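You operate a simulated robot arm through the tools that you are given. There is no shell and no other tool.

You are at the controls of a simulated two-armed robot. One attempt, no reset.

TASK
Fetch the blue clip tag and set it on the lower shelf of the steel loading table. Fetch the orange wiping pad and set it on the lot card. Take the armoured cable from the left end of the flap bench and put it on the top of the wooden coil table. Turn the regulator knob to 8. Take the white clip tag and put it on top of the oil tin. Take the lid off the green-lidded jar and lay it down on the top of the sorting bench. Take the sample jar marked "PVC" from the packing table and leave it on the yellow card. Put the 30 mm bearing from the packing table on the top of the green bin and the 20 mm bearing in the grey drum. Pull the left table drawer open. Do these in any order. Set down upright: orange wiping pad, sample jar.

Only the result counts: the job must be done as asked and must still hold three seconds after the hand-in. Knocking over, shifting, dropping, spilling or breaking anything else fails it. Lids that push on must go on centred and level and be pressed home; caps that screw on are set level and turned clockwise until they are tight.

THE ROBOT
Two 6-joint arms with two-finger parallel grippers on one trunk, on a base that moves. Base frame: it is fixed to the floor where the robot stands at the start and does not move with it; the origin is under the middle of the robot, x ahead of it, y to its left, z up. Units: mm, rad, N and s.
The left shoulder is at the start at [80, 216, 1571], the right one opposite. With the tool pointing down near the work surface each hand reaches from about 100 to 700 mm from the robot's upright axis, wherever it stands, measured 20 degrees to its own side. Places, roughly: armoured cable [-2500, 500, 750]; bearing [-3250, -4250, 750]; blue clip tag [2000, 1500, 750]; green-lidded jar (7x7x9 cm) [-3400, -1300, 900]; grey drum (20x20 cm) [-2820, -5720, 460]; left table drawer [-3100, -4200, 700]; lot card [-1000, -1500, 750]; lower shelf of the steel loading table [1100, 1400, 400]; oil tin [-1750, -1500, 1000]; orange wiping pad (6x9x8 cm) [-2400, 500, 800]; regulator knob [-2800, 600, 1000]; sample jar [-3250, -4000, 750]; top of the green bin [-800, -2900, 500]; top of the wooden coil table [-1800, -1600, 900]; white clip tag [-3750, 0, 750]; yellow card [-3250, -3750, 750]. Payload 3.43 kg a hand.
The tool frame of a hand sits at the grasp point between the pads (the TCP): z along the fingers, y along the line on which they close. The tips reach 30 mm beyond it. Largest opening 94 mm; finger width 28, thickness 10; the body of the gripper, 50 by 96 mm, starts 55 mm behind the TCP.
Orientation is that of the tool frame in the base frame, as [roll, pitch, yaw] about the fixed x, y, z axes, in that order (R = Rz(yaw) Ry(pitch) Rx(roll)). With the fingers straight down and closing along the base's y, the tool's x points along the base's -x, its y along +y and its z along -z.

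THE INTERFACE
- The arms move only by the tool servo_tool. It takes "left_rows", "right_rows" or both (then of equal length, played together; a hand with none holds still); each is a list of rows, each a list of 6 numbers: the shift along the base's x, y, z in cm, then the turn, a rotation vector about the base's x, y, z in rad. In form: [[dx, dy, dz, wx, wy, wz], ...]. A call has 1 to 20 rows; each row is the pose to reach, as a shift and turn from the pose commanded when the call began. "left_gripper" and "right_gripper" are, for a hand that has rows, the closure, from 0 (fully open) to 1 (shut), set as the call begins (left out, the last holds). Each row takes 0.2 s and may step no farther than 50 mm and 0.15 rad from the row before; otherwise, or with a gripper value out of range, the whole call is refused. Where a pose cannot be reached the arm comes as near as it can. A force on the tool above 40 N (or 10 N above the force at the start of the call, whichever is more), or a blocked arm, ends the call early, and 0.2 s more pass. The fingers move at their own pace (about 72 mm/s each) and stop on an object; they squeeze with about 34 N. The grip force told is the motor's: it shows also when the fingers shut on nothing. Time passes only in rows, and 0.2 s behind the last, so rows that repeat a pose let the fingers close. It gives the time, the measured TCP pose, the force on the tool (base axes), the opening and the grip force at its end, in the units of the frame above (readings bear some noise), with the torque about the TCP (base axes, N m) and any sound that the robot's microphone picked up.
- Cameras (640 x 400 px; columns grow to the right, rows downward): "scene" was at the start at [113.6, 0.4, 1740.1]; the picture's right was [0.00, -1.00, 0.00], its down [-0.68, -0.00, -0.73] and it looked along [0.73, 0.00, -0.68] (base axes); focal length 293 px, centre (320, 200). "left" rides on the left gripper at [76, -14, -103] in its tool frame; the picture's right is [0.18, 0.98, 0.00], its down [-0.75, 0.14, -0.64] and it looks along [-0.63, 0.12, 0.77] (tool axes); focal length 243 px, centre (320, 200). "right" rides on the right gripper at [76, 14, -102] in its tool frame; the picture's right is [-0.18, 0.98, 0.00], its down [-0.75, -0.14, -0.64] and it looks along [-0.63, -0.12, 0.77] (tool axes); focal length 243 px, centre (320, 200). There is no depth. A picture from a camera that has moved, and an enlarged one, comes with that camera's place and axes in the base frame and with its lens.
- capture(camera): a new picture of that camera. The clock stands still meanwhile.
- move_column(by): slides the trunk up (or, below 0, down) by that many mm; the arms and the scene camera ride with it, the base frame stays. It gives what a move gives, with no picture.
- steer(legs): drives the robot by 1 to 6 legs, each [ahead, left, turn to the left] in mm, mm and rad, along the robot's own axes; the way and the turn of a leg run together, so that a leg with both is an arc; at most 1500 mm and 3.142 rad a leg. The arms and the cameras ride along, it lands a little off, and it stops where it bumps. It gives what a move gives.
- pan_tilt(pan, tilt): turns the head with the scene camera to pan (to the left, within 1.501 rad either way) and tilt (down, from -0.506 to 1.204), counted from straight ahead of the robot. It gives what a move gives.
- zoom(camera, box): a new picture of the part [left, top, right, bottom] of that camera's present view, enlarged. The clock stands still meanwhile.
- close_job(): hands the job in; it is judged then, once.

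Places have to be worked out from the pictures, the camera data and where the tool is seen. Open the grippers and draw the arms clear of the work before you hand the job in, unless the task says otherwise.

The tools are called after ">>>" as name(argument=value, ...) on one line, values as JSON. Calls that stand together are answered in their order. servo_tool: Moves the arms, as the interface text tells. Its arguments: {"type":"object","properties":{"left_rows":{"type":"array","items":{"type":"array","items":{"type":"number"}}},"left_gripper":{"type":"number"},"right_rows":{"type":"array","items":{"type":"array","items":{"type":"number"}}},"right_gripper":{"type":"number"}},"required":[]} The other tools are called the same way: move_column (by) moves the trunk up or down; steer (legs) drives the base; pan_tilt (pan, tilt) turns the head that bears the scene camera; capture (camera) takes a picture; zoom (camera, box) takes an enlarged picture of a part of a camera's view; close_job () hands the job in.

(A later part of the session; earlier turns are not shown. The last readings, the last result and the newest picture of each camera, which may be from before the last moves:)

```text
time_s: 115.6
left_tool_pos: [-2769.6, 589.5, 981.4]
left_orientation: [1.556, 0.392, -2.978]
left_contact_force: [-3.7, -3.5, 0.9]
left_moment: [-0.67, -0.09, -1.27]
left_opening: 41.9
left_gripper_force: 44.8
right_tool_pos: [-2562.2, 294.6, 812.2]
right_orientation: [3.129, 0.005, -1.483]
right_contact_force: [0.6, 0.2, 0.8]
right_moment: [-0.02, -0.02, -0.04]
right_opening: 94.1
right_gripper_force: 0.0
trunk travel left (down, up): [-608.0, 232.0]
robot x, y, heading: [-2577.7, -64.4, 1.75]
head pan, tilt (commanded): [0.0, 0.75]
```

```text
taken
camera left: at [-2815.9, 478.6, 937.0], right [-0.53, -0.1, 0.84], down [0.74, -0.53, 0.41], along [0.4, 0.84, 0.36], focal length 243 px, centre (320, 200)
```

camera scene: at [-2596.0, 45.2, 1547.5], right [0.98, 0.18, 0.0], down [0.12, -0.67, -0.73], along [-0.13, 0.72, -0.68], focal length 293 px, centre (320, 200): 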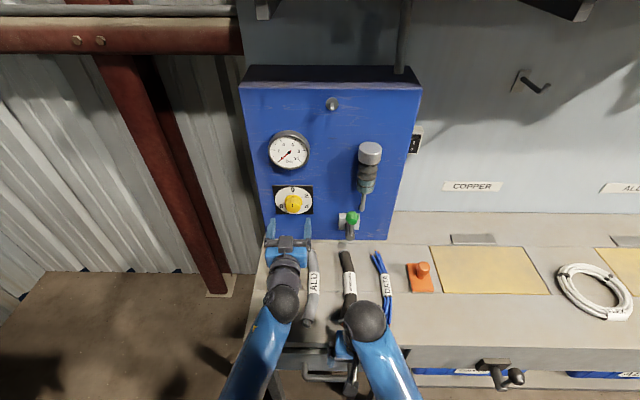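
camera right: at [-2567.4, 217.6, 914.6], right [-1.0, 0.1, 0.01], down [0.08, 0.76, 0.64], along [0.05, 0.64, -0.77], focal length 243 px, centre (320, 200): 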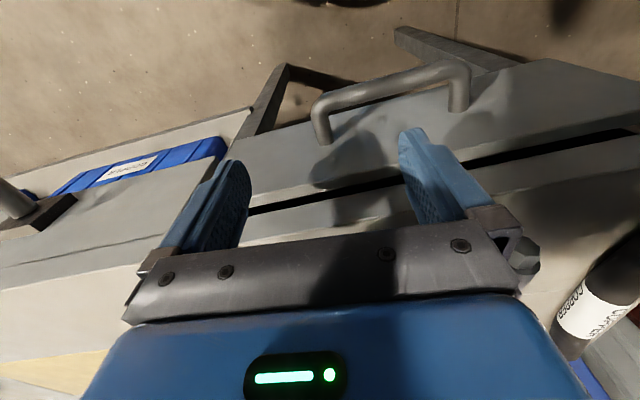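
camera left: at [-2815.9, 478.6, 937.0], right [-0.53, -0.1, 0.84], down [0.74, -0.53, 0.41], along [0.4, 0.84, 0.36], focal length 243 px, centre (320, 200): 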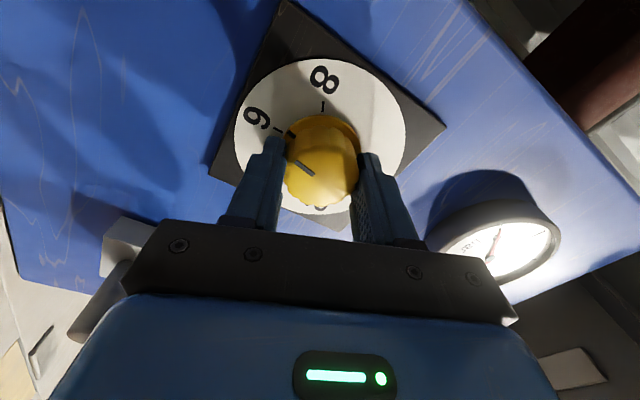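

Forces are low and the pointer has just passed 6. I turn the remaining 0.9 rad.

>>> servo_tool(left_rows=[[0.01, 0, -0.04, -0.025, 0.147, 0.002], [0.02, 0, -0.08, -0.05, 0.294, 0.004], [0.02, 0, -0.13, -0.075, 0.441, 0.006], [0.01, 0, -0.17, -0.1, 0.588, 0.008], [0.0, 0, -0.22, -0.124, 0.735, 0.01], [-0.02, 0, -0.26, -0.151, 0.895, 0.013]])

>>> zoom(camera="left", box=[220, 40, 420, 220])

>>> zoom(camera="scene", box=[256, 120, 336, 220])

```text
refused: row 6 steps farther than a row can; nothing moved
```

```text
2.22 times, centred on (320, 130) of left
camera zoom: at [-2815.9, 478.6, 937.0], right [-0.53, -0.1, 0.84], down [0.74, -0.53, 0.41], along [0.4, 0.84, 0.36], focal length 539 px, centre (320, 356)
```

zoom: 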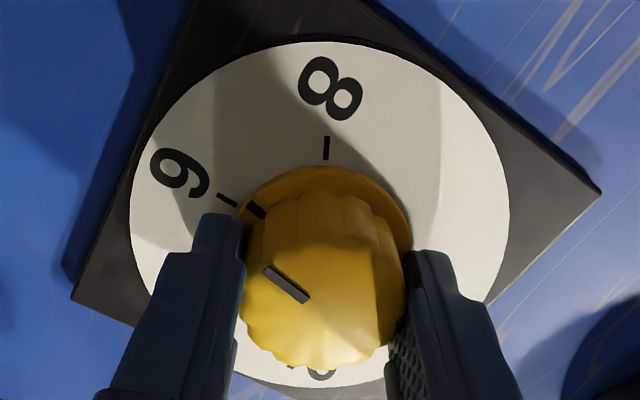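

```text
4.00 times, centred on (296, 170) of scene
camera zoom: at [-2597.1, 43.3, 1547.6], right [0.98, 0.18, 0.0], down [0.12, -0.67, -0.73], along [-0.13, 0.72, -0.68], focal length 1173 px, centre (416, 320)
```

zoom: 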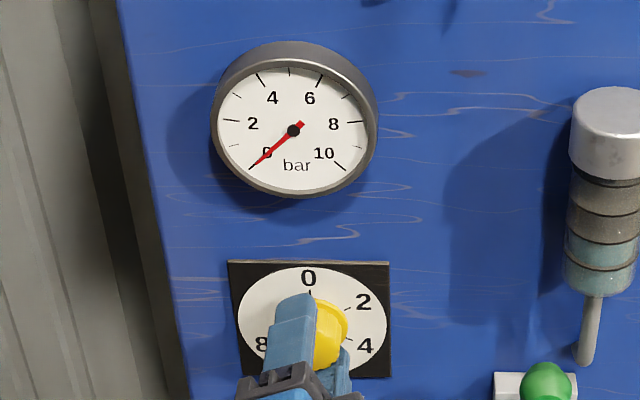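

Row 6 was a hair over the limit; I repeat with even steps.

>>> servo_tool(left_rows=[[0.01, 0, -0.04, -0.025, 0.147, 0.002], [0.02, 0, -0.08, -0.05, 0.294, 0.004], [0.02, 0, -0.13, -0.075, 0.441, 0.006], [0.01, 0, -0.17, -0.1, 0.588, 0.008], [0.0, 0, -0.22, -0.124, 0.735, 0.01], [-0.02, 0, -0.26, -0.149, 0.882, 0.013]])

>>> zoom(camera="left", box=[220, 40, 420, 220])

```text
time_s: 117.0
left_tool_pos: [-2770.6, 591.3, 978.3]
left_orientation: [1.551, -0.5, -2.965]
left_contact_force: [-0.2, -10.1, -2.5]
left_moment: [-1.29, -1.0, 0.11]
left_opening: 42.0
left_gripper_force: 44.8
right_tool_pos: [-2562.2, 295.0, 812.6]
right_orientation: [3.129, 0.006, -1.484]
right_contact_force: [0.8, 0.0, 0.8]
right_moment: [-0.01, 0.04, -0.01]
right_opening: 93.9
right_gripper_force: 0.0
trunk travel left (down, up): [-608.0, 232.0]
robot x, y, heading: [-2576.1, -68.6, 1.749]
head pan, tilt (commanded): [0.0, 0.75]
```

```text
2.22 times, centred on (320, 130) of left
camera zoom: at [-2824.7, 476.6, 1001.1], right [0.31, 0.04, 0.95], down [0.82, -0.51, -0.25], along [0.47, 0.86, -0.19], focal length 539 px, centre (320, 356)
```

zoom: 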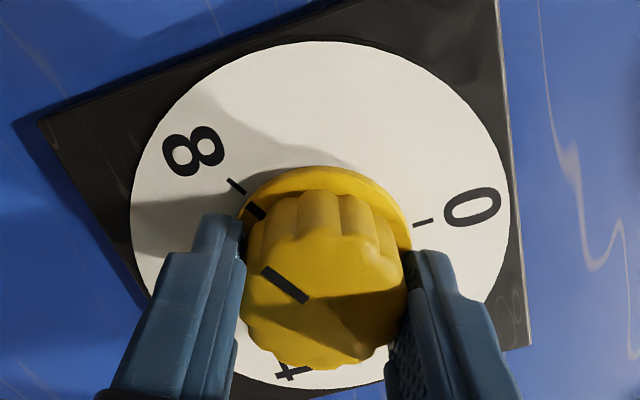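

The pointer is at 8 within about a degree (measured turn 239°). I add a tiny 0.02 rad, then open the grip and back straight out.

>>> servo_tool(left_rows=[[0, 0, 0, -0.0035, 0.02, 0], [0, 0, 0, -0.0035, 0.02, 0]])

>>> servo_tool(left_rows=[[0, 0, 0, 0, 0, 0], [0, 0, 0, 0, 0, 0], [0, 0, 0, 0, 0, 0]], left_gripper=0.15)

>>> servo_tool(left_rows=[[0.5, -3, 0, 0, 0, 0], [1.0, -6, 0, 0, 0, 0], [1.7, -10, 0, 0, 0, 0], [2.2, -13, 0, 0, 0, 0]])

>>> zoom(camera="left", box=[240, 30, 400, 190])

>>> zoom(camera="scene", box=[256, 120, 336, 220])

```text
time_s: 117.6
left_tool_pos: [-2769.5, 591.6, 979.2]
left_orientation: [1.552, -0.523, -2.963]
left_contact_force: [1.1, -11.7, -6.4]
left_moment: [-1.11, -0.88, 0.33]
left_opening: 42.0
left_gripper_force: 44.8
right_tool_pos: [-2561.9, 296.4, 812.1]
right_orientation: [3.131, 0.005, -1.483]
right_contact_force: [0.7, -0.3, 0.5]
right_moment: [0.0, 0.02, 0.03]
right_opening: 93.8
right_gripper_force: 0.1
trunk travel left (down, up): [-608.0, 232.0]
robot x, y, heading: [-2577.5, -66.1, 1.749]
head pan, tilt (commanded): [0.0, 0.75]
```

```text
time_s: 118.4
left_tool_pos: [-2769.4, 592.3, 977.7]
left_orientation: [1.551, -0.523, -2.965]
left_contact_force: [0.0, -0.5, -1.1]
left_moment: [-0.03, -0.02, 0.02]
left_opening: 79.8
left_gripper_force: 0.0
right_tool_pos: [-2562.2, 297.0, 812.5]
right_orientation: [3.128, 0.005, -1.485]
right_contact_force: [0.2, -0.1, -0.8]
right_moment: [0.0, 0.01, 0.01]
right_opening: 94.3
right_gripper_force: 0.0
trunk travel left (down, up): [-608.0, 232.0]
robot x, y, heading: [-2576.8, -68.4, 1.748]
head pan, tilt (commanded): [0.0, 0.75]
```

```text
time_s: 119.4
left_tool_pos: [-2746.3, 459.7, 979.8]
left_orientation: [1.55, -0.52, -2.967]
left_contact_force: [0.1, -0.3, -0.4]
left_moment: [0.01, 0.05, -0.02]
left_opening: 80.2
left_gripper_force: 0.1
right_tool_pos: [-2562.6, 295.3, 812.3]
right_orientation: [3.129, 0.006, -1.483]
right_contact_force: [0.8, 0.1, 0.6]
right_moment: [-0.02, 0.01, 0.0]
right_opening: 94.0
right_gripper_force: 0.0
trunk travel left (down, up): [-608.0, 232.0]
robot x, y, heading: [-2579.0, -68.3, 1.756]
head pan, tilt (commanded): [0.0, 0.75]
```

```text
2.50 times, centred on (320, 110) of left
camera zoom: at [-2801.0, 345.6, 1003.0], right [0.33, 0.04, 0.94], down [0.82, -0.51, -0.26], along [0.47, 0.86, -0.2], focal length 606 px, centre (320, 425)
```

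zoom: 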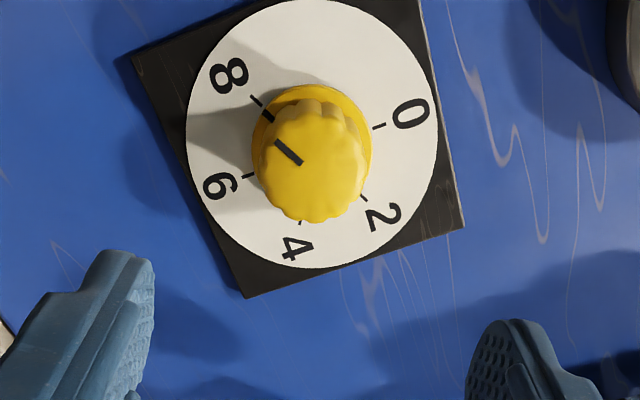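

```text
4.00 times, centred on (296, 170) of scene
camera zoom: at [-2596.3, 42.6, 1547.7], right [0.98, 0.18, 0.0], down [0.12, -0.67, -0.73], along [-0.13, 0.72, -0.68], focal length 1173 px, centre (416, 320)
```

zoom: 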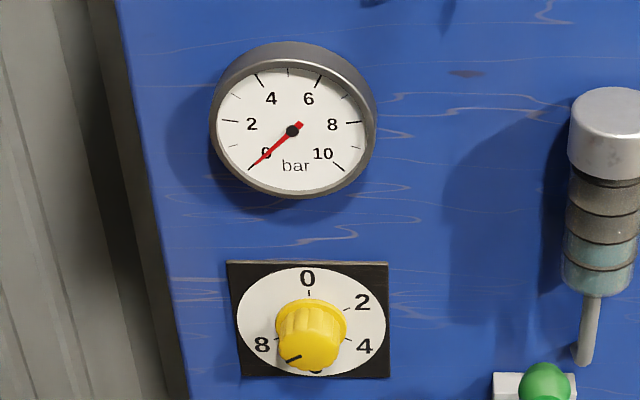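

The pointer is well aligned with 8. I roll the left hand back by 120° to its normal attitude.

>>> servo_tool(left_rows=[[0, 0, 0, 0.025, -0.147, -0.002], [0, 0, 0, 0.05, -0.294, -0.004], [0, 0, 0, 0.075, -0.441, -0.006], [0, 0, 0, 0.1, -0.588, -0.008], [0, 0, 0, 0.124, -0.735, -0.01], [0, 0, 0, 0.149, -0.882, -0.013], [0, 0, 0, 0.174, -1.029, -0.015], [0, 0, 0, 0.199, -1.176, -0.017], [0, 0, 0, 0.224, -1.323, -0.019], [0, 0, 0, 0.249, -1.47, -0.021], [0, 0, 0, 0.274, -1.617, -0.023], [0, 0, 0, 0.299, -1.764, -0.025], [0, 0, 0, 0.324, -1.911, -0.027], [0, 0, 0, 0.349, -2.058, -0.029]])

>>> zoom(camera="scene", box=[380, 240, 460, 310])

```text
time_s: 122.4
left_tool_pos: [-2747.1, 461.4, 980.0]
left_orientation: [0.153, 1.557, 1.894]
left_contact_force: [0.0, 0.1, -0.1]
left_moment: [0.01, 0.0, 0.01]
left_opening: 79.7
left_gripper_force: 0.2
right_tool_pos: [-2562.9, 295.8, 812.8]
right_orientation: [3.128, 0.004, -1.485]
right_contact_force: [1.4, 0.0, -0.4]
right_moment: [-0.01, -0.01, 0.04]
right_opening: 94.1
right_gripper_force: 0.0
trunk travel left (down, up): [-608.0, 232.0]
robot x, y, heading: [-2576.6, -65.7, 1.753]
head pan, tilt (commanded): [0.0, 0.75]
```

```text
5.71 times, centred on (420, 275) of scene
camera zoom: at [-2596.0, 44.2, 1547.6], right [0.98, 0.18, 0.0], down [0.12, -0.67, -0.73], along [-0.13, 0.72, -0.68], focal length 1676 px, centre (-251, -229)
```

zoom: 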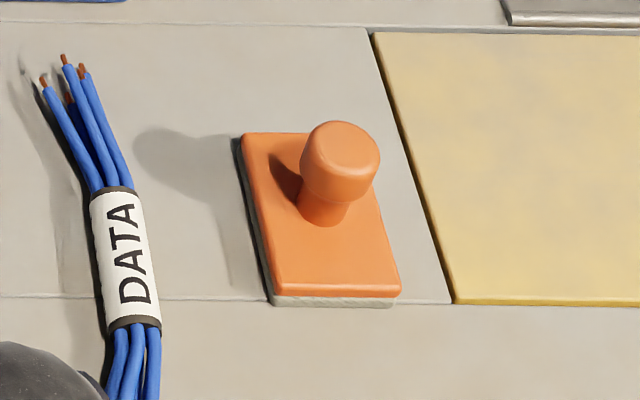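

The pad's round handle is at about (-2403,542), top z≈885. I pitch the left hand back to point down and at the same time bring the right hand above the pad handle.

>>> servo_tool(left_rows=[[0, 0, 0, -0.129, -0.0216, 0], [0, 0, 0, -0.258, -0.0432, 0], [0, 0, 0, -0.387, -0.0648, 0], [0, 0, 0, -0.516, -0.0864, 0], [0, 0, 0, -0.646, -0.108, 0], [0, 0, 0, -0.775, -0.1296, 0], [0, 0, 0, -0.904, -0.1512, 0], [0, 0, 0, -1.033, -0.1728, 0], [0, 0, 0, -1.162, -0.1944, 0], [0, 0, 0, -1.291, -0.216, 0], [0, 0, 0, -1.42, -0.2376, 0], [0, 0, 0, -1.549, -0.259, 0]], right_rows=[[1, 0, 4, 0, 0, 0], [3, 2, 8, 0, 0, 0], [5, 5, 11, 0, 0, 0], [7, 8.5, 13, 0, 0, 0], [9.5, 12, 14, 0, 0, 0], [12, 15.5, 14, 0, 0, 0], [14, 19, 14, 0, 0, 0], [15.5, 22.5, 14, 0, 0, 0], [16, 24, 14, 0, 0, 0], [16, 24, 14, 0, 0, 0], [16, 24, 14, 0, 0, 0], [16, 24, 14, 0, 0, 0]], right_gripper=0.2)

>>> capture(camera="right")

>>> capture(camera="left")

>>> capture(camera="scene")

```text
time_s: 123.3
left_tool_pos: [-2748.8, 460.0, 980.7]
left_orientation: [3.127, 1.192, -1.416]
left_contact_force: [-0.2, -0.4, 0.1]
left_moment: [0.01, 0.01, 0.01]
left_opening: 79.7
left_gripper_force: 0.0
right_tool_pos: [-2515.9, 331.0, 813.4]
right_orientation: [3.119, -0.02, -1.457]
right_contact_force: [0.2, -0.7, -0.3]
right_moment: [0.04, 0.02, 0.02]
right_opening: 75.1
right_gripper_force: 0.1
right hand out of reach, approached as far as the arm can: row 1, 2, 3, 4
trunk travel left (down, up): [-608.0, 232.0]
robot x, y, heading: [-2574.0, -66.8, 1.753]
head pan, tilt (commanded): [0.0, 0.75]
stopped in row 4 (right hand): the force on the tool passed its limit at 106 N (the readings are from after the stop); the commanded pose is now the measured one
```

```text
taken
camera right: at [-2518.3, 254.7, 917.6], right [-1.0, 0.07, 0.02], down [0.07, 0.78, 0.62], along [0.03, 0.62, -0.78], focal length 243 px, centre (320, 200)
```

right: 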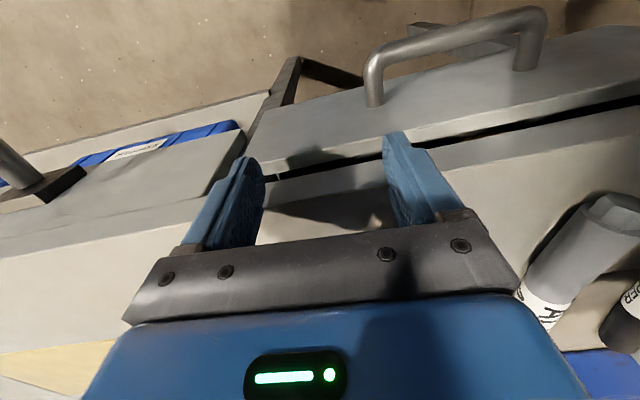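

```text
taken
camera left: at [-2712.7, 340.1, 946.8], right [-0.96, -0.23, -0.17], down [-0.08, -0.34, 0.94], along [-0.28, 0.91, 0.3], focal length 243 px, centre (320, 200)
```

left: 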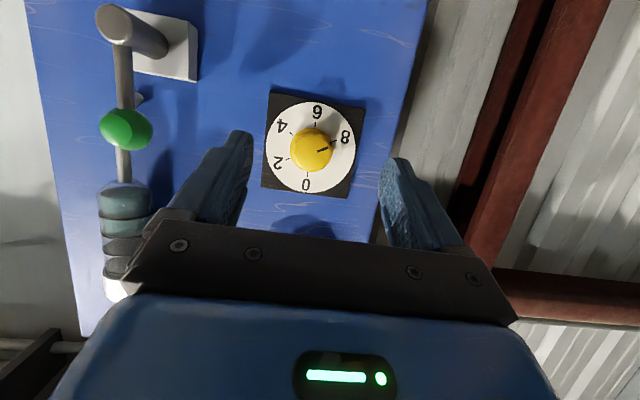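

```text
taken
camera scene: at [-2596.7, 41.2, 1547.7], right [0.98, 0.18, 0.0], down [0.12, -0.67, -0.73], along [-0.13, 0.72, -0.68], focal length 293 px, centre (320, 200)
```

scene: 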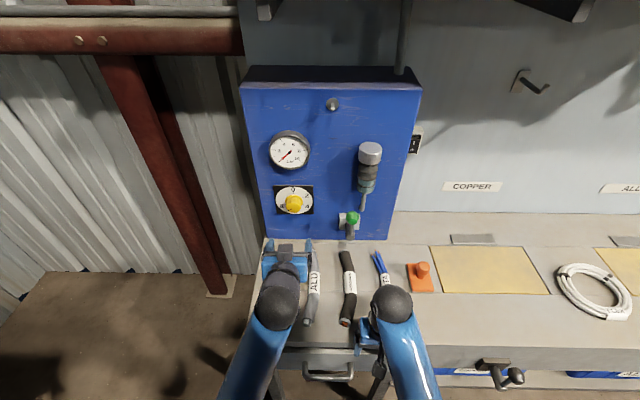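

The right hand could not rise by itself this close in and its fingers met the bench's front edge. I raise the trunk instead to lift both hands above bench height.

>>> servo_tool(right_rows=[[0, -1.5, 0, 0, 0, 0], [0, -3, 0, 0, 0, 0]])

>>> move_column(by=130)

>>> capture(camera="scene")

```text
time_s: 123.9
left_tool_pos: [-2747.9, 460.9, 979.5]
left_orientation: [3.125, 1.192, -1.415]
left_contact_force: [-0.3, 0.4, 0.5]
left_moment: [0.05, 0.04, 0.0]
left_opening: 79.9
left_gripper_force: 0.0
right_tool_pos: [-2516.1, 302.2, 806.3]
right_orientation: [3.12, -0.018, -1.457]
right_contact_force: [0.3, -0.3, 0.1]
right_moment: [-0.04, 0.03, 0.0]
right_opening: 75.0
right_gripper_force: 0.0
right hand out of reach, approached as far as the arm can: row 1, 2
trunk travel left (down, up): [-608.0, 232.0]
robot x, y, heading: [-2575.4, -69.1, 1.748]
head pan, tilt (commanded): [0.0, 0.75]
```

```text
time_s: 125.5
left_tool_pos: [-2747.4, 462.7, 1109.1]
left_orientation: [3.124, 1.191, -1.416]
left_contact_force: [1.4, -0.3, -0.5]
left_moment: [-0.04, 0.0, -0.03]
left_opening: 79.7
left_gripper_force: 0.1
right_tool_pos: [-2516.3, 301.9, 936.4]
right_orientation: [3.12, -0.017, -1.456]
right_contact_force: [-0.8, 0.0, -1.1]
right_moment: [0.0, 0.01, 0.0]
right_opening: 75.3
right_gripper_force: 0.2
trunk travel left (down, up): [-738.0, 102.0]
robot x, y, heading: [-2572.3, -66.4, 1.751]
head pan, tilt (commanded): [0.0, 0.75]
```

```text
taken
camera scene: at [-2596.0, 44.2, 1677.5], right [0.98, 0.18, 0.0], down [0.12, -0.67, -0.73], along [-0.13, 0.72, -0.68], focal length 293 px, centre (320, 200)
```

scene: 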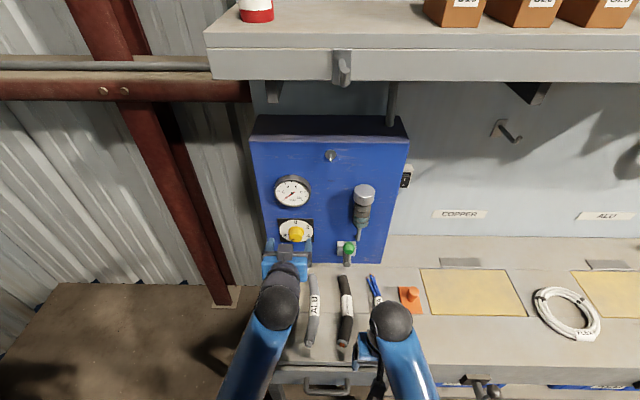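

Now the right hand is above bench height. I move it over the pad while the left hand finishes pitching down.

>>> servo_tool(right_rows=[[1.5, 3, 0.2, 0, 0, 0], [3, 6, 0.4, 0, 0, 0], [4.5, 9, 0.6, 0, 0, 0], [6, 12, 0.8, 0, 0, 0], [7.5, 15, 1, 0, 0, 0], [9, 18, 1, 0, 0, 0], [10.2, 21, 1, 0, 0, 0], [11.3, 23.5, 1, 0, 0, 0], [11.3, 23.5, 1, 0, 0, 0]], left_rows=[[0, 0, 0, -0.131, -0.0219, 0], [0, 0, 0, -0.262, -0.0438, 0], [0, 0, 0, -0.393, -0.0657, 0], [0, 0, 0, -0.524, -0.0876, 0], [0, 0, 0, -0.655, -0.1095, 0], [0, 0, 0, -0.786, -0.1314, 0], [0, 0, 0, -0.917, -0.1533, 0], [0, 0, 0, -1.048, -0.1752, 0], [0, 0, 0, -1.175, -0.1965, 0]])

>>> capture(camera="right")

>>> capture(camera="left")

>>> capture(camera="scene")

```text
time_s: 127.5
left_tool_pos: [-2741.9, 519.0, 1033.3]
left_orientation: [3.138, -0.003, -1.409]
left_contact_force: [0.4, 0.7, -1.0]
left_moment: [0.04, 0.01, -0.01]
left_opening: 79.8
left_gripper_force: 0.0
left hand out of reach, approached as far as the arm can: row 6, 7, 8, 9
right_tool_pos: [-2401.4, 536.3, 946.5]
right_orientation: [3.118, -0.019, -1.456]
right_contact_force: [-0.2, -0.1, -0.4]
right_moment: [0.0, 0.02, 0.0]
right_opening: 75.2
right_gripper_force: 0.0
right hand out of reach, approached as far as the arm can: row 2, 3
trunk travel left (down, up): [-738.0, 102.0]
robot x, y, heading: [-2576.5, -63.3, 1.755]
head pan, tilt (commanded): [0.0, 0.75]
```

```text
taken
camera right: at [-2404.0, 461.3, 1050.7], right [-1.0, 0.07, 0.02], down [0.07, 0.78, 0.62], along [0.03, 0.62, -0.78], focal length 243 px, centre (320, 200)
```

right: 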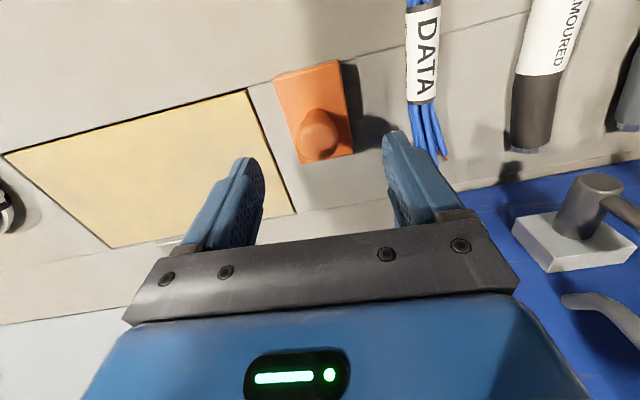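

```text
taken
camera left: at [-2713.7, 446.4, 1136.5], right [-0.94, -0.34, 0.01], down [-0.26, 0.72, 0.64], along [-0.22, 0.6, -0.77], focal length 243 px, centre (320, 200)
```

left: 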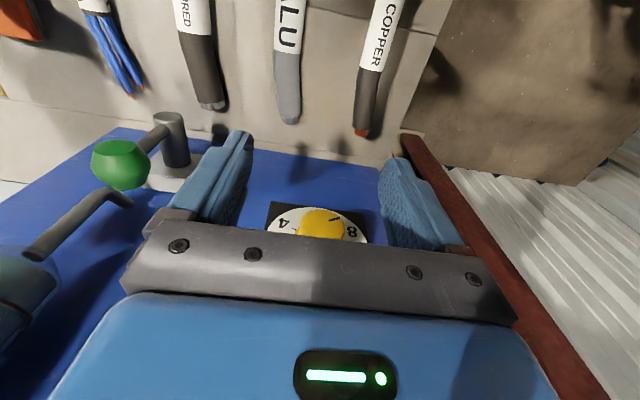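

```text
taken
camera scene: at [-2595.8, 45.6, 1677.5], right [0.98, 0.18, 0.0], down [0.12, -0.67, -0.73], along [-0.13, 0.72, -0.68], focal length 293 px, centre (320, 200)
```

scene: 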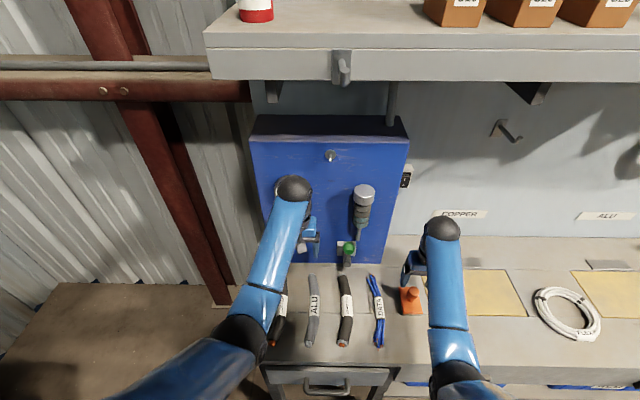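

The cables are undisturbed. I zoom the right camera on the pad handle for its exact place.

>>> zoom(camera="right", box=[240, 40, 400, 200])

```text
2.50 times, centred on (320, 120) of right
camera zoom: at [-2404.0, 461.3, 1050.7], right [-1.0, 0.07, 0.02], down [0.07, 0.78, 0.62], along [0.03, 0.62, -0.78], focal length 606 px, centre (320, 400)
```

zoom: 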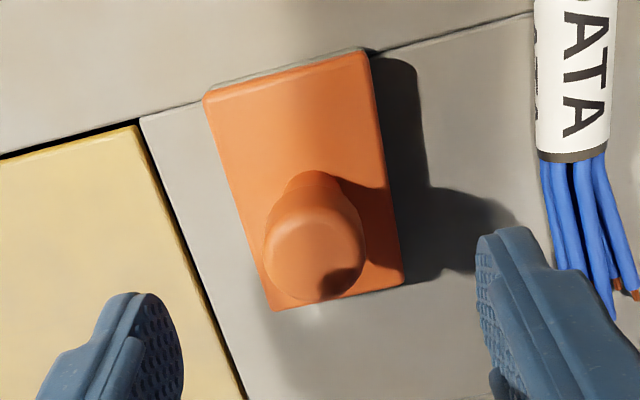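

The handle top is centred under the right hand at (-2401,536). I descend to TCP z≈868 and close on the handle.

>>> servo_tool(right_rows=[[0, 0, -2.5, 0, 0, 0], [0, 0, -5, 0, 0, 0], [0, 0, -7, 0, 0, 0], [0, 0, -7.7, 0, 0, 0], [0, 0, -7.7, 0, 0, 0]])

>>> capture(camera="right")

```text
time_s: 128.7
left_tool_pos: [-2742.4, 519.5, 1034.1]
left_orientation: [3.136, 0.002, -1.408]
left_contact_force: [-0.1, -0.3, 0.7]
left_moment: [0.0, 0.02, -0.01]
left_opening: 79.9
left_gripper_force: 0.1
right_tool_pos: [-2404.0, 536.7, 869.3]
right_orientation: [3.119, -0.02, -1.456]
right_contact_force: [0.1, -0.5, 1.0]
right_moment: [0.01, 0.01, 0.0]
right_opening: 75.1
right_gripper_force: 0.1
trunk travel left (down, up): [-738.0, 102.0]
robot x, y, heading: [-2578.1, -65.9, 1.752]
head pan, tilt (commanded): [0.0, 0.75]
```

```text
taken
camera right: at [-2406.0, 460.5, 973.4], right [-1.0, 0.07, 0.02], down [0.07, 0.78, 0.62], along [0.03, 0.62, -0.78], focal length 243 px, centre (320, 200)
```

right: 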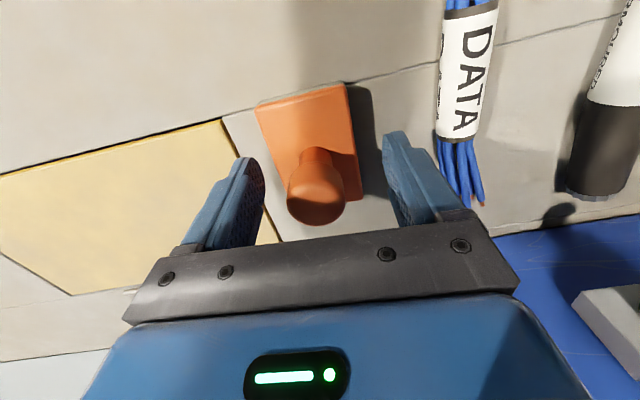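

The handle is between the fingers. I close.

>>> servo_tool(right_rows=[[0, 0, 0, 0, 0, 0], [0, 0, 0, 0, 0, 0], [0, 0, 0, 0, 0, 0], [0, 0, 0, 0, 0, 0]], right_gripper=1.0)

>>> servo_tool(right_rows=[[0, 0, 2, 0, 0, 0], [0, 0, 5, 0, 0, 0], [0, 0, 8, 0, 0, 0]])

>>> capture(camera="right")

```text
time_s: 129.7
left_tool_pos: [-2742.8, 518.5, 1035.0]
left_orientation: [3.137, 0.002, -1.409]
left_contact_force: [-0.4, 0.2, 0.6]
left_moment: [-0.01, 0.04, 0.01]
left_opening: 79.8
left_gripper_force: 0.2
right_tool_pos: [-2403.7, 537.3, 869.4]
right_orientation: [3.118, -0.018, -1.456]
right_contact_force: [0.0, 0.5, 0.5]
right_moment: [0.04, -0.05, -0.01]
right_opening: 35.4
right_gripper_force: 34.3
trunk travel left (down, up): [-738.0, 102.0]
robot x, y, heading: [-2577.2, -68.0, 1.749]
head pan, tilt (commanded): [0.0, 0.75]
```

```text
time_s: 130.4
left_tool_pos: [-2742.4, 518.3, 1033.9]
left_orientation: [3.135, 0.001, -1.408]
left_contact_force: [-0.4, 0.3, 0.3]
left_moment: [0.01, -0.06, 0.0]
left_opening: 80.0
left_gripper_force: 0.0
right_tool_pos: [-2404.6, 536.9, 948.4]
right_orientation: [3.12, -0.019, -1.456]
right_contact_force: [0.4, -0.5, -0.8]
right_moment: [0.01, 0.0, 0.0]
right_opening: 35.7
right_gripper_force: 34.1
trunk travel left (down, up): [-738.0, 102.0]
robot x, y, heading: [-2575.6, -63.7, 1.755]
head pan, tilt (commanded): [0.0, 0.75]
```

```text
taken
camera right: at [-2406.3, 460.7, 1053.1], right [-1.0, 0.07, 0.02], down [0.07, 0.78, 0.62], along [0.03, 0.62, -0.78], focal length 243 px, centre (320, 200)
```

right: 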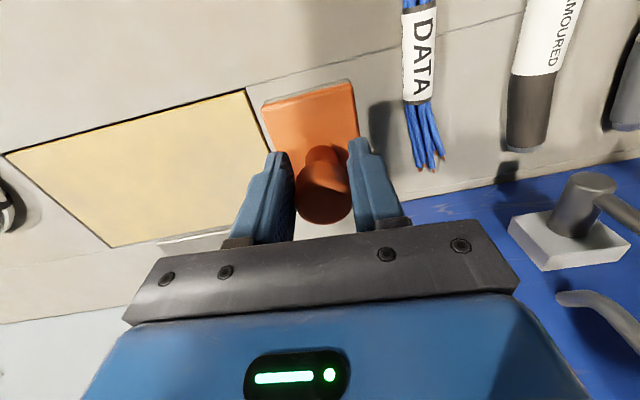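

The pad is held. I shift the right hand a little aside and bring the left hand over the middle of the armoured cable.

>>> servo_tool(right_rows=[[2, 0, 0, 0, 0, 0], [4, 0, 0, 0, 0, 0], [6, 0, 0, 0, 0, 0], [6, 0, 0, 0, 0, 0], [6, 0, 0, 0, 0, 0]], left_rows=[[3, -1, -1, 0, 0, 0], [6.5, -2, -3, 0, 0, 0], [10, -2.5, -5, 0, 0, 0], [13, -2.5, -7, 0, 0, 0], [15, -2.5, -9, 0, 0, 0]])

>>> capture(camera="left")

>>> capture(camera="scene")

```text
time_s: 131.7
left_tool_pos: [-2592.0, 492.7, 942.9]
left_orientation: [3.136, 0.001, -1.409]
left_contact_force: [0.4, -0.2, 0.7]
left_moment: [-0.04, 0.02, 0.01]
left_opening: 80.1
left_gripper_force: 0.1
right_tool_pos: [-2342.9, 536.5, 949.1]
right_orientation: [3.117, -0.019, -1.456]
right_contact_force: [-0.8, -0.1, -0.4]
right_moment: [-0.03, -0.04, 0.03]
right_opening: 35.6
right_gripper_force: 33.9
trunk travel left (down, up): [-738.0, 102.0]
robot x, y, heading: [-2580.3, -68.1, 1.756]
head pan, tilt (commanded): [0.0, 0.75]
```

```text
taken
camera left: at [-2563.9, 419.6, 1045.3], right [-0.94, -0.34, 0.01], down [-0.26, 0.72, 0.64], along [-0.22, 0.6, -0.77], focal length 243 px, centre (320, 200)
```

left: 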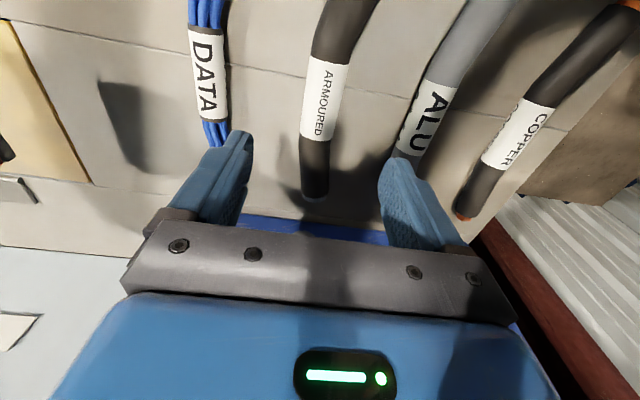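

```text
taken
camera scene: at [-2595.1, 44.6, 1677.6], right [0.98, 0.18, 0.0], down [0.12, -0.67, -0.73], along [-0.13, 0.72, -0.68], focal length 293 px, centre (320, 200)
```

scene: 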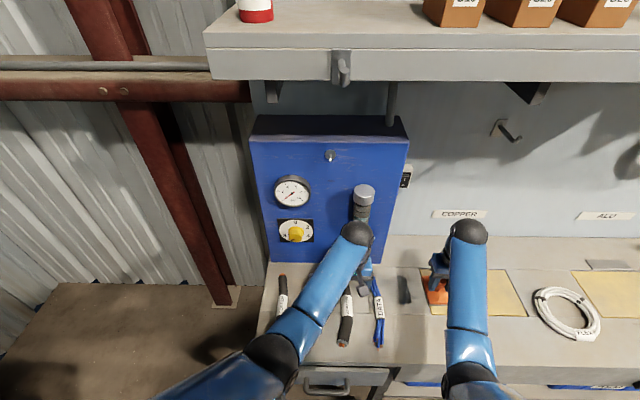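

The cable lies parallel to the hand's closing gap and nearly centred. I descend to TCP z≈842 with fingers beside the cable.

>>> servo_tool(left_rows=[[-0.3, -0.2, -3, 0, 0, 0], [-0.3, -0.2, -6, 0, 0, 0], [-0.3, -0.2, -8.5, 0, 0, 0], [-0.3, -0.2, -10.0, 0, 0, 0], [-0.3, -0.2, -10.0, 0, 0, 0]], left_gripper=0.25)

>>> capture(camera="left")

```text
time_s: 132.8
left_tool_pos: [-2594.7, 491.3, 844.5]
left_orientation: [3.133, 0.0, -1.409]
left_contact_force: [0.6, 0.4, 0.1]
left_moment: [-0.01, -0.01, 0.0]
left_opening: 70.2
left_gripper_force: 0.1
right_tool_pos: [-2342.5, 536.0, 949.8]
right_orientation: [3.118, -0.017, -1.454]
right_contact_force: [-0.5, -0.1, -0.7]
right_moment: [0.01, 0.01, 0.01]
right_opening: 35.3
right_gripper_force: 33.6
trunk travel left (down, up): [-738.0, 102.0]
robot x, y, heading: [-2574.2, -67.3, 1.753]
head pan, tilt (commanded): [0.0, 0.75]
```

```text
taken
camera left: at [-2567.5, 417.4, 947.2], right [-0.94, -0.34, 0.01], down [-0.26, 0.72, 0.64], along [-0.22, 0.6, -0.77], focal length 243 px, centre (320, 200)
```

left: 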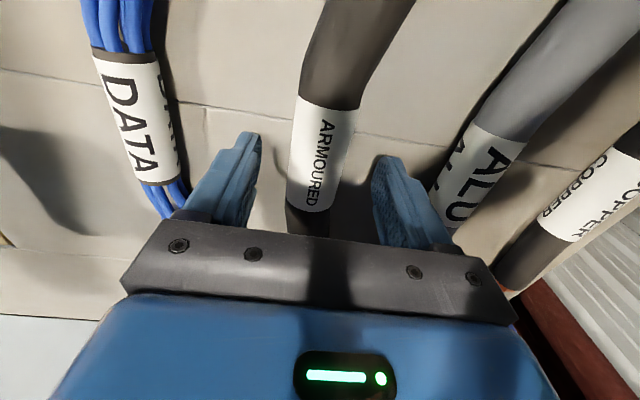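

Fingers straddle the cable. I lower 4 mm more and close.

>>> servo_tool(left_rows=[[0, 0, -0.4, 0, 0, 0], [0, 0, -0.4, 0, 0, 0]])

>>> servo_tool(left_rows=[[0, 0, 0, 0, 0, 0], [0, 0, 0, 0, 0, 0], [0, 0, 0, 0, 0, 0], [0, 0, 0, 0, 0, 0]], left_gripper=1.0)

>>> servo_tool(left_rows=[[0, 0, 3, 0, 0, 0], [0, 0, 7, 0, 0, 0], [0, 0, 11, 0, 0, 0]])

>>> capture(camera="scene")

>>> capture(camera="left")

```text
time_s: 133.4
left_tool_pos: [-2596.4, 490.7, 839.9]
left_orientation: [3.135, 0.0, -1.407]
left_contact_force: [0.4, 0.3, 0.5]
left_moment: [0.03, -0.02, 0.02]
left_opening: 70.4
left_gripper_force: 0.0
right_tool_pos: [-2343.2, 537.0, 950.4]
right_orientation: [3.12, -0.021, -1.456]
right_contact_force: [-0.2, 0.1, -1.1]
right_moment: [-0.02, 0.02, 0.02]
right_opening: 35.5
right_gripper_force: 33.9
trunk travel left (down, up): [-738.0, 102.0]
robot x, y, heading: [-2578.6, -68.6, 1.748]
head pan, tilt (commanded): [0.0, 0.75]
```

```text
time_s: 134.4
left_tool_pos: [-2595.8, 490.0, 840.8]
left_orientation: [3.134, 0.0, -1.408]
left_contact_force: [0.6, -1.3, 0.4]
left_moment: [0.52, -0.04, -0.49]
left_opening: 33.6
left_gripper_force: 33.9
right_tool_pos: [-2342.5, 537.1, 949.6]
right_orientation: [3.12, -0.019, -1.455]
right_contact_force: [-0.2, 0.4, -0.4]
right_moment: [-0.02, -0.01, 0.01]
right_opening: 35.5
right_gripper_force: 34.0
trunk travel left (down, up): [-738.0, 102.0]
robot x, y, heading: [-2573.3, -66.9, 1.753]
head pan, tilt (commanded): [0.0, 0.75]
```

```text
time_s: 135.2
left_tool_pos: [-2598.0, 490.2, 949.1]
left_orientation: [3.133, -0.004, -1.406]
left_contact_force: [-8.1, -2.7, -13.9]
left_moment: [-0.86, 0.25, 0.78]
left_opening: 33.6
left_gripper_force: 34.2
right_tool_pos: [-2345.3, 538.1, 948.8]
right_orientation: [3.121, -0.02, -1.455]
right_contact_force: [-1.0, -0.5, -1.2]
right_moment: [-0.02, -0.01, -0.02]
right_opening: 35.5
right_gripper_force: 33.7
trunk travel left (down, up): [-738.0, 102.0]
robot x, y, heading: [-2577.8, -67.9, 1.752]
head pan, tilt (commanded): [0.0, 0.75]
```

```text
taken
camera scene: at [-2599.4, 46.0, 1677.3], right [0.98, 0.18, 0.0], down [0.13, -0.67, -0.73], along [-0.13, 0.72, -0.68], focal length 293 px, centre (320, 200)
```

scene: 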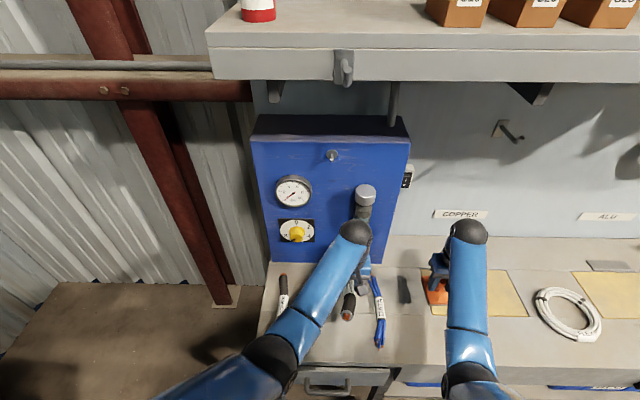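

```text
taken
camera left: at [-2570.5, 418.3, 1051.4], right [-0.94, -0.34, 0.01], down [-0.26, 0.72, 0.64], along [-0.23, 0.6, -0.77], focal length 243 px, centre (320, 200)
```

left: 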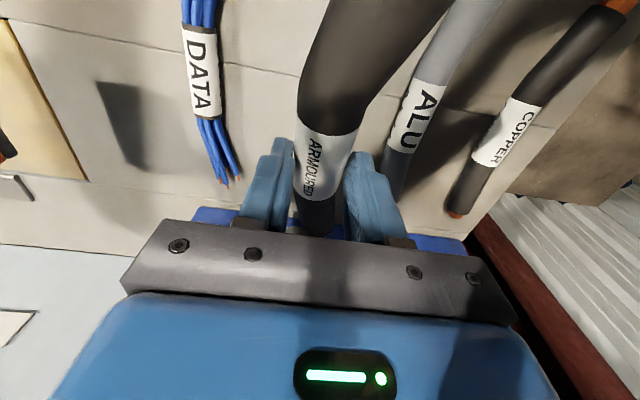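

The cable is lifted, but the force reading (-8,-3,-14) suggests it may be brushing the valve on the panel. I zoom in to check.

>>> zoom(camera="scene", box=[310, 170, 430, 330])

>>> zoom(camera="right", box=[400, 0, 640, 200])

```text
2.50 times, centred on (370, 250) of scene
camera zoom: at [-2599.4, 46.0, 1677.3], right [0.98, 0.18, 0.0], down [0.13, -0.67, -0.73], along [-0.13, 0.72, -0.68], focal length 733 px, centre (195, 75)
```

zoom: 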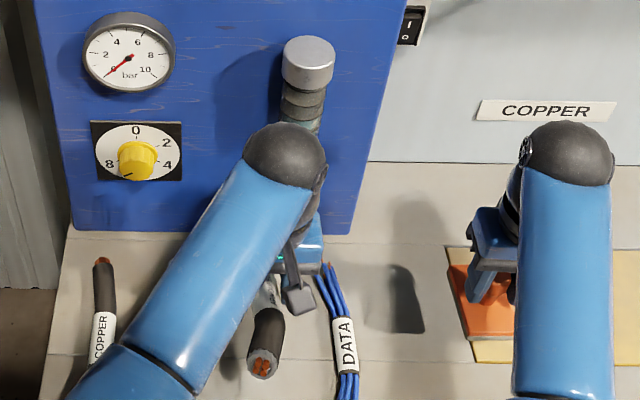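

```text
2.00 times, centred on (520, 100) of right
camera zoom: at [-2348.1, 461.9, 1053.0], right [-1.0, 0.07, 0.02], down [0.06, 0.78, 0.62], along [0.03, 0.62, -0.78], focal length 485 px, centre (-80, 400)
```

zoom: 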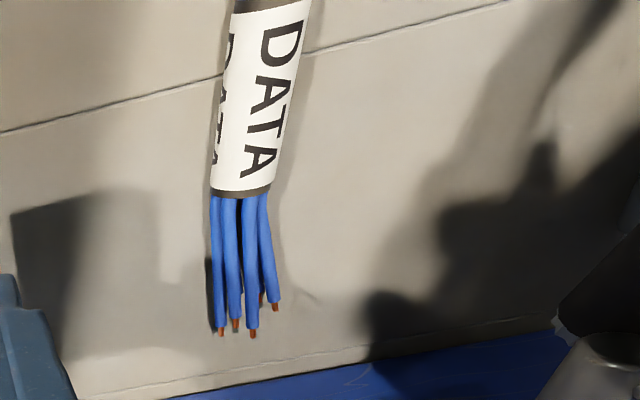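

The cable's far end is close under the valve. I lower it 3 cm and re-read the force.

>>> servo_tool(left_rows=[[0, 0, -1.5, 0, 0, 0], [0, 0, -3, 0, 0, 0], [0, 0, -3, 0, 0, 0]])

>>> zoom(camera="right", box=[400, 0, 640, 200])

```text
time_s: 136.1
left_tool_pos: [-2595.1, 491.1, 919.4]
left_orientation: [3.136, 0.0, -1.412]
left_contact_force: [0.2, -0.4, -5.5]
left_moment: [0.0, 0.0, 0.02]
left_opening: 32.6
left_gripper_force: 33.9
right_tool_pos: [-2343.9, 537.2, 948.9]
right_orientation: [3.122, -0.017, -1.455]
right_contact_force: [0.0, 0.0, -1.4]
right_moment: [0.01, -0.03, 0.0]
right_opening: 35.2
right_gripper_force: 33.5
trunk travel left (down, up): [-738.0, 102.0]
robot x, y, heading: [-2574.5, -66.9, 1.749]
head pan, tilt (commanded): [0.0, 0.75]
```

```text
2.00 times, centred on (520, 100) of right
camera zoom: at [-2346.0, 461.2, 1053.2], right [-1.0, 0.07, 0.02], down [0.07, 0.78, 0.62], along [0.03, 0.62, -0.78], focal length 485 px, centre (-80, 400)
```

zoom: 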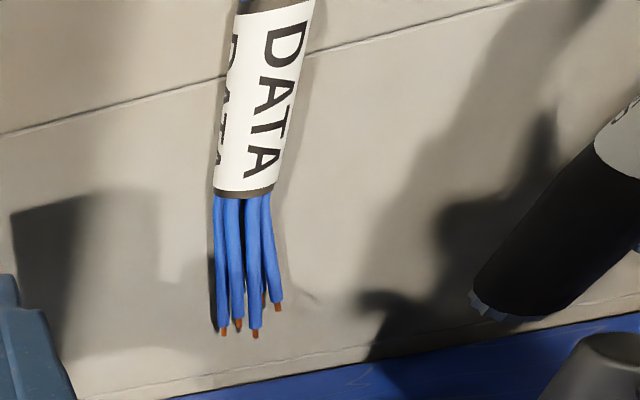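

The force is now just the cable's weight (5.5 N), so it is free of the valve. I draw both hands back from the bench and look at the valve.

>>> servo_tool(left_rows=[[0.6, -4, 0, 0, 0, 0], [1.2, -8, 0, 0, 0, 0], [1.8, -12, 1, 0, 0, 0], [1.8, -12, 3, 0, 0, 0]], right_rows=[[0.6, -4, 0, 0, 0, 0], [1.2, -8, 0, 0, 0, 0], [1.8, -12, 0, 0, 0, 0], [1.8, -12, 1, 0, 0, 0]])

>>> capture(camera="scene")

>>> zoom(camera="scene", box=[250, 170, 430, 300])

```text
time_s: 137.1
left_tool_pos: [-2578.0, 373.2, 952.1]
left_orientation: [3.135, -0.002, -1.408]
left_contact_force: [0.6, 0.2, -4.9]
left_moment: [-0.01, -0.03, -0.02]
left_opening: 32.6
left_gripper_force: 34.4
right_tool_pos: [-2324.6, 423.9, 939.7]
right_orientation: [3.121, -0.016, -1.457]
right_contact_force: [-0.6, 0.6, -1.6]
right_moment: [-0.02, -0.02, -0.03]
right_opening: 35.5
right_gripper_force: 33.5
right hand out of reach, approached as far as the arm can: row 3, 4
trunk travel left (down, up): [-738.0, 102.0]
robot x, y, heading: [-2569.1, -68.9, 1.749]
head pan, tilt (commanded): [0.0, 0.75]
```

```text
taken
camera scene: at [-2595.6, 46.3, 1677.4], right [0.98, 0.18, 0.0], down [0.12, -0.67, -0.73], along [-0.13, 0.72, -0.68], focal length 293 px, centre (320, 200)
```

scene: 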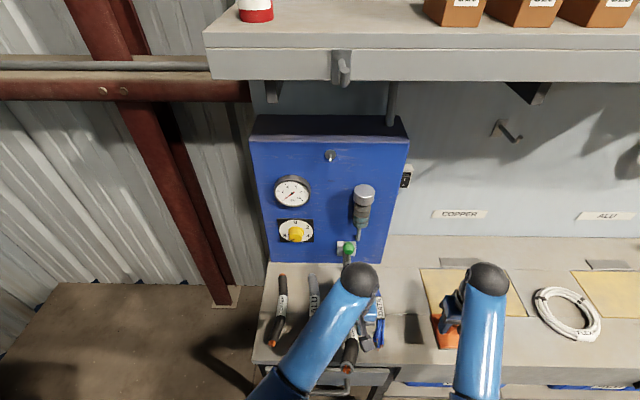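

```text
3.08 times, centred on (340, 235) of scene
camera zoom: at [-2595.6, 46.3, 1677.4], right [0.98, 0.18, 0.0], down [0.12, -0.67, -0.73], along [-0.13, 0.72, -0.68], focal length 902 px, centre (258, 92)
```

zoom: 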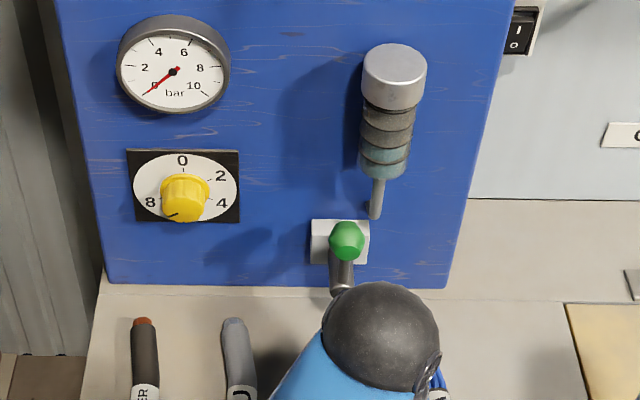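

The valve and knob are as they were. I raise the trunk by 95 mm, back away from the bench, and turn right towards the wooden coil table.

>>> move_column(by=95)

>>> steer(legs=[[-400, 0, 0], [0, 0, -1.59]])

>>> pan_tilt(pan=-0.6, tilt=0.5)

>>> capture(camera="scene")

>>> pan_tilt(pan=-1.4, tilt=0.4)

>>> capture(camera="scene")

```text
time_s: 138.3
left_tool_pos: [-2576.7, 371.0, 1047.2]
left_orientation: [3.134, 0.001, -1.408]
left_contact_force: [-0.6, 0.2, -5.1]
left_moment: [0.03, -0.04, 0.03]
left_opening: 32.5
left_gripper_force: 33.7
right_tool_pos: [-2324.2, 424.0, 1035.9]
right_orientation: [3.12, -0.016, -1.456]
right_contact_force: [0.3, 0.3, -0.6]
right_moment: [0.0, -0.02, 0.0]
right_opening: 35.3
right_gripper_force: 33.7
trunk travel left (down, up): [-833.0, 7.0]
robot x, y, heading: [-2578.2, -64.7, 1.756]
head pan, tilt (commanded): [0.0, 0.75]
```

```text
time_s: 144.7
left_tool_pos: [-2062.3, -458.2, 1047.7]
left_orientation: [3.135, -0.002, -2.985]
left_contact_force: [0.3, -0.1, -4.1]
left_moment: [-0.01, 0.0, -0.01]
left_opening: 32.7
left_gripper_force: 33.7
right_tool_pos: [-2014.5, -712.4, 1035.3]
right_orientation: [3.121, -0.016, -3.033]
right_contact_force: [-0.3, 0.4, -1.2]
right_moment: [0.0, -0.01, 0.01]
right_opening: 35.1
right_gripper_force: 33.6
trunk travel left (down, up): [-833.0, 7.0]
robot x, y, heading: [-2500.4, -461.7, 0.177]
head pan, tilt (commanded): [0.0, 0.75]
```

```text
time_s: 145.7
left_tool_pos: [-2064.7, -459.4, 1047.5]
left_orientation: [3.134, -0.004, -2.984]
left_contact_force: [0.6, -0.8, -4.2]
left_moment: [0.0, -0.02, -0.02]
left_opening: 32.6
left_gripper_force: 34.4
right_tool_pos: [-2015.2, -711.9, 1035.1]
right_orientation: [3.12, -0.016, -3.033]
right_contact_force: [0.3, 0.2, -0.8]
right_moment: [0.0, 0.05, -0.01]
right_opening: 35.5
right_gripper_force: 34.2
trunk travel left (down, up): [-833.0, 7.0]
robot x, y, heading: [-2503.4, -459.7, 0.18]
head pan, tilt (commanded): [-0.6, 0.499]
```

```text
taken
camera scene: at [-2389.3, -490.3, 1794.4], right [-0.41, -0.91, 0.0], down [-0.44, 0.2, -0.88], along [0.8, -0.36, -0.48], focal length 293 px, centre (320, 200)
```

scene: 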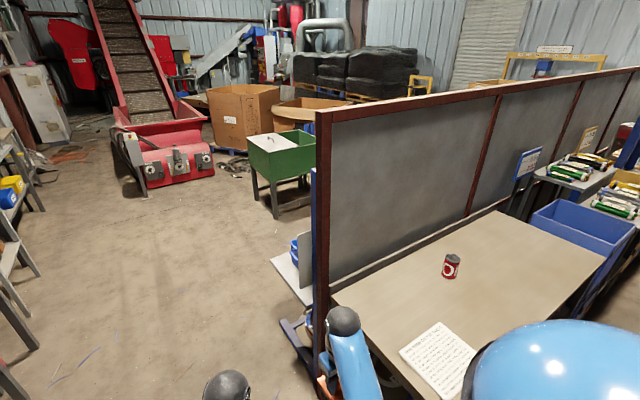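

```text
time_s: 146.8
left_tool_pos: [-2064.1, -459.6, 1046.1]
left_orientation: [3.135, -0.003, -2.986]
left_contact_force: [-1.0, 0.5, -5.0]
left_moment: [-0.01, -0.03, 0.01]
left_opening: 32.5
left_gripper_force: 34.4
right_tool_pos: [-2014.2, -711.2, 1035.6]
right_orientation: [3.122, -0.015, -3.033]
right_contact_force: [0.1, -0.1, -1.5]
right_moment: [-0.01, 0.05, 0.0]
right_opening: 34.9
right_gripper_force: 33.8
trunk travel left (down, up): [-833.0, 7.0]
robot x, y, heading: [-2503.7, -458.2, 0.178]
head pan, tilt (commanded): [-1.4, 0.4]
```

```text
taken
camera scene: at [-2440.7, -540.0, 1803.6], right [-0.94, -0.34, 0.0], down [-0.13, 0.37, -0.92], along [0.31, -0.87, -0.39], focal length 293 px, centre (320, 200)
```

scene: 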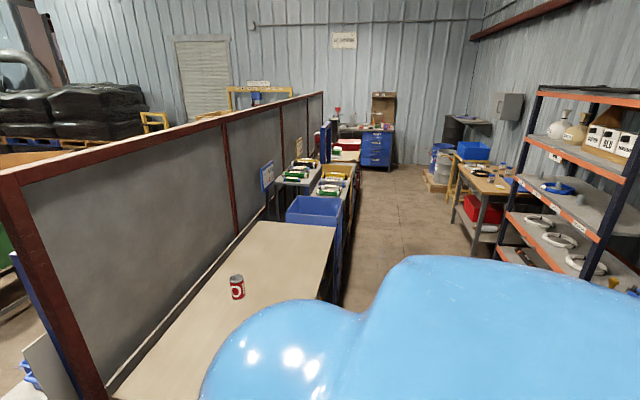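

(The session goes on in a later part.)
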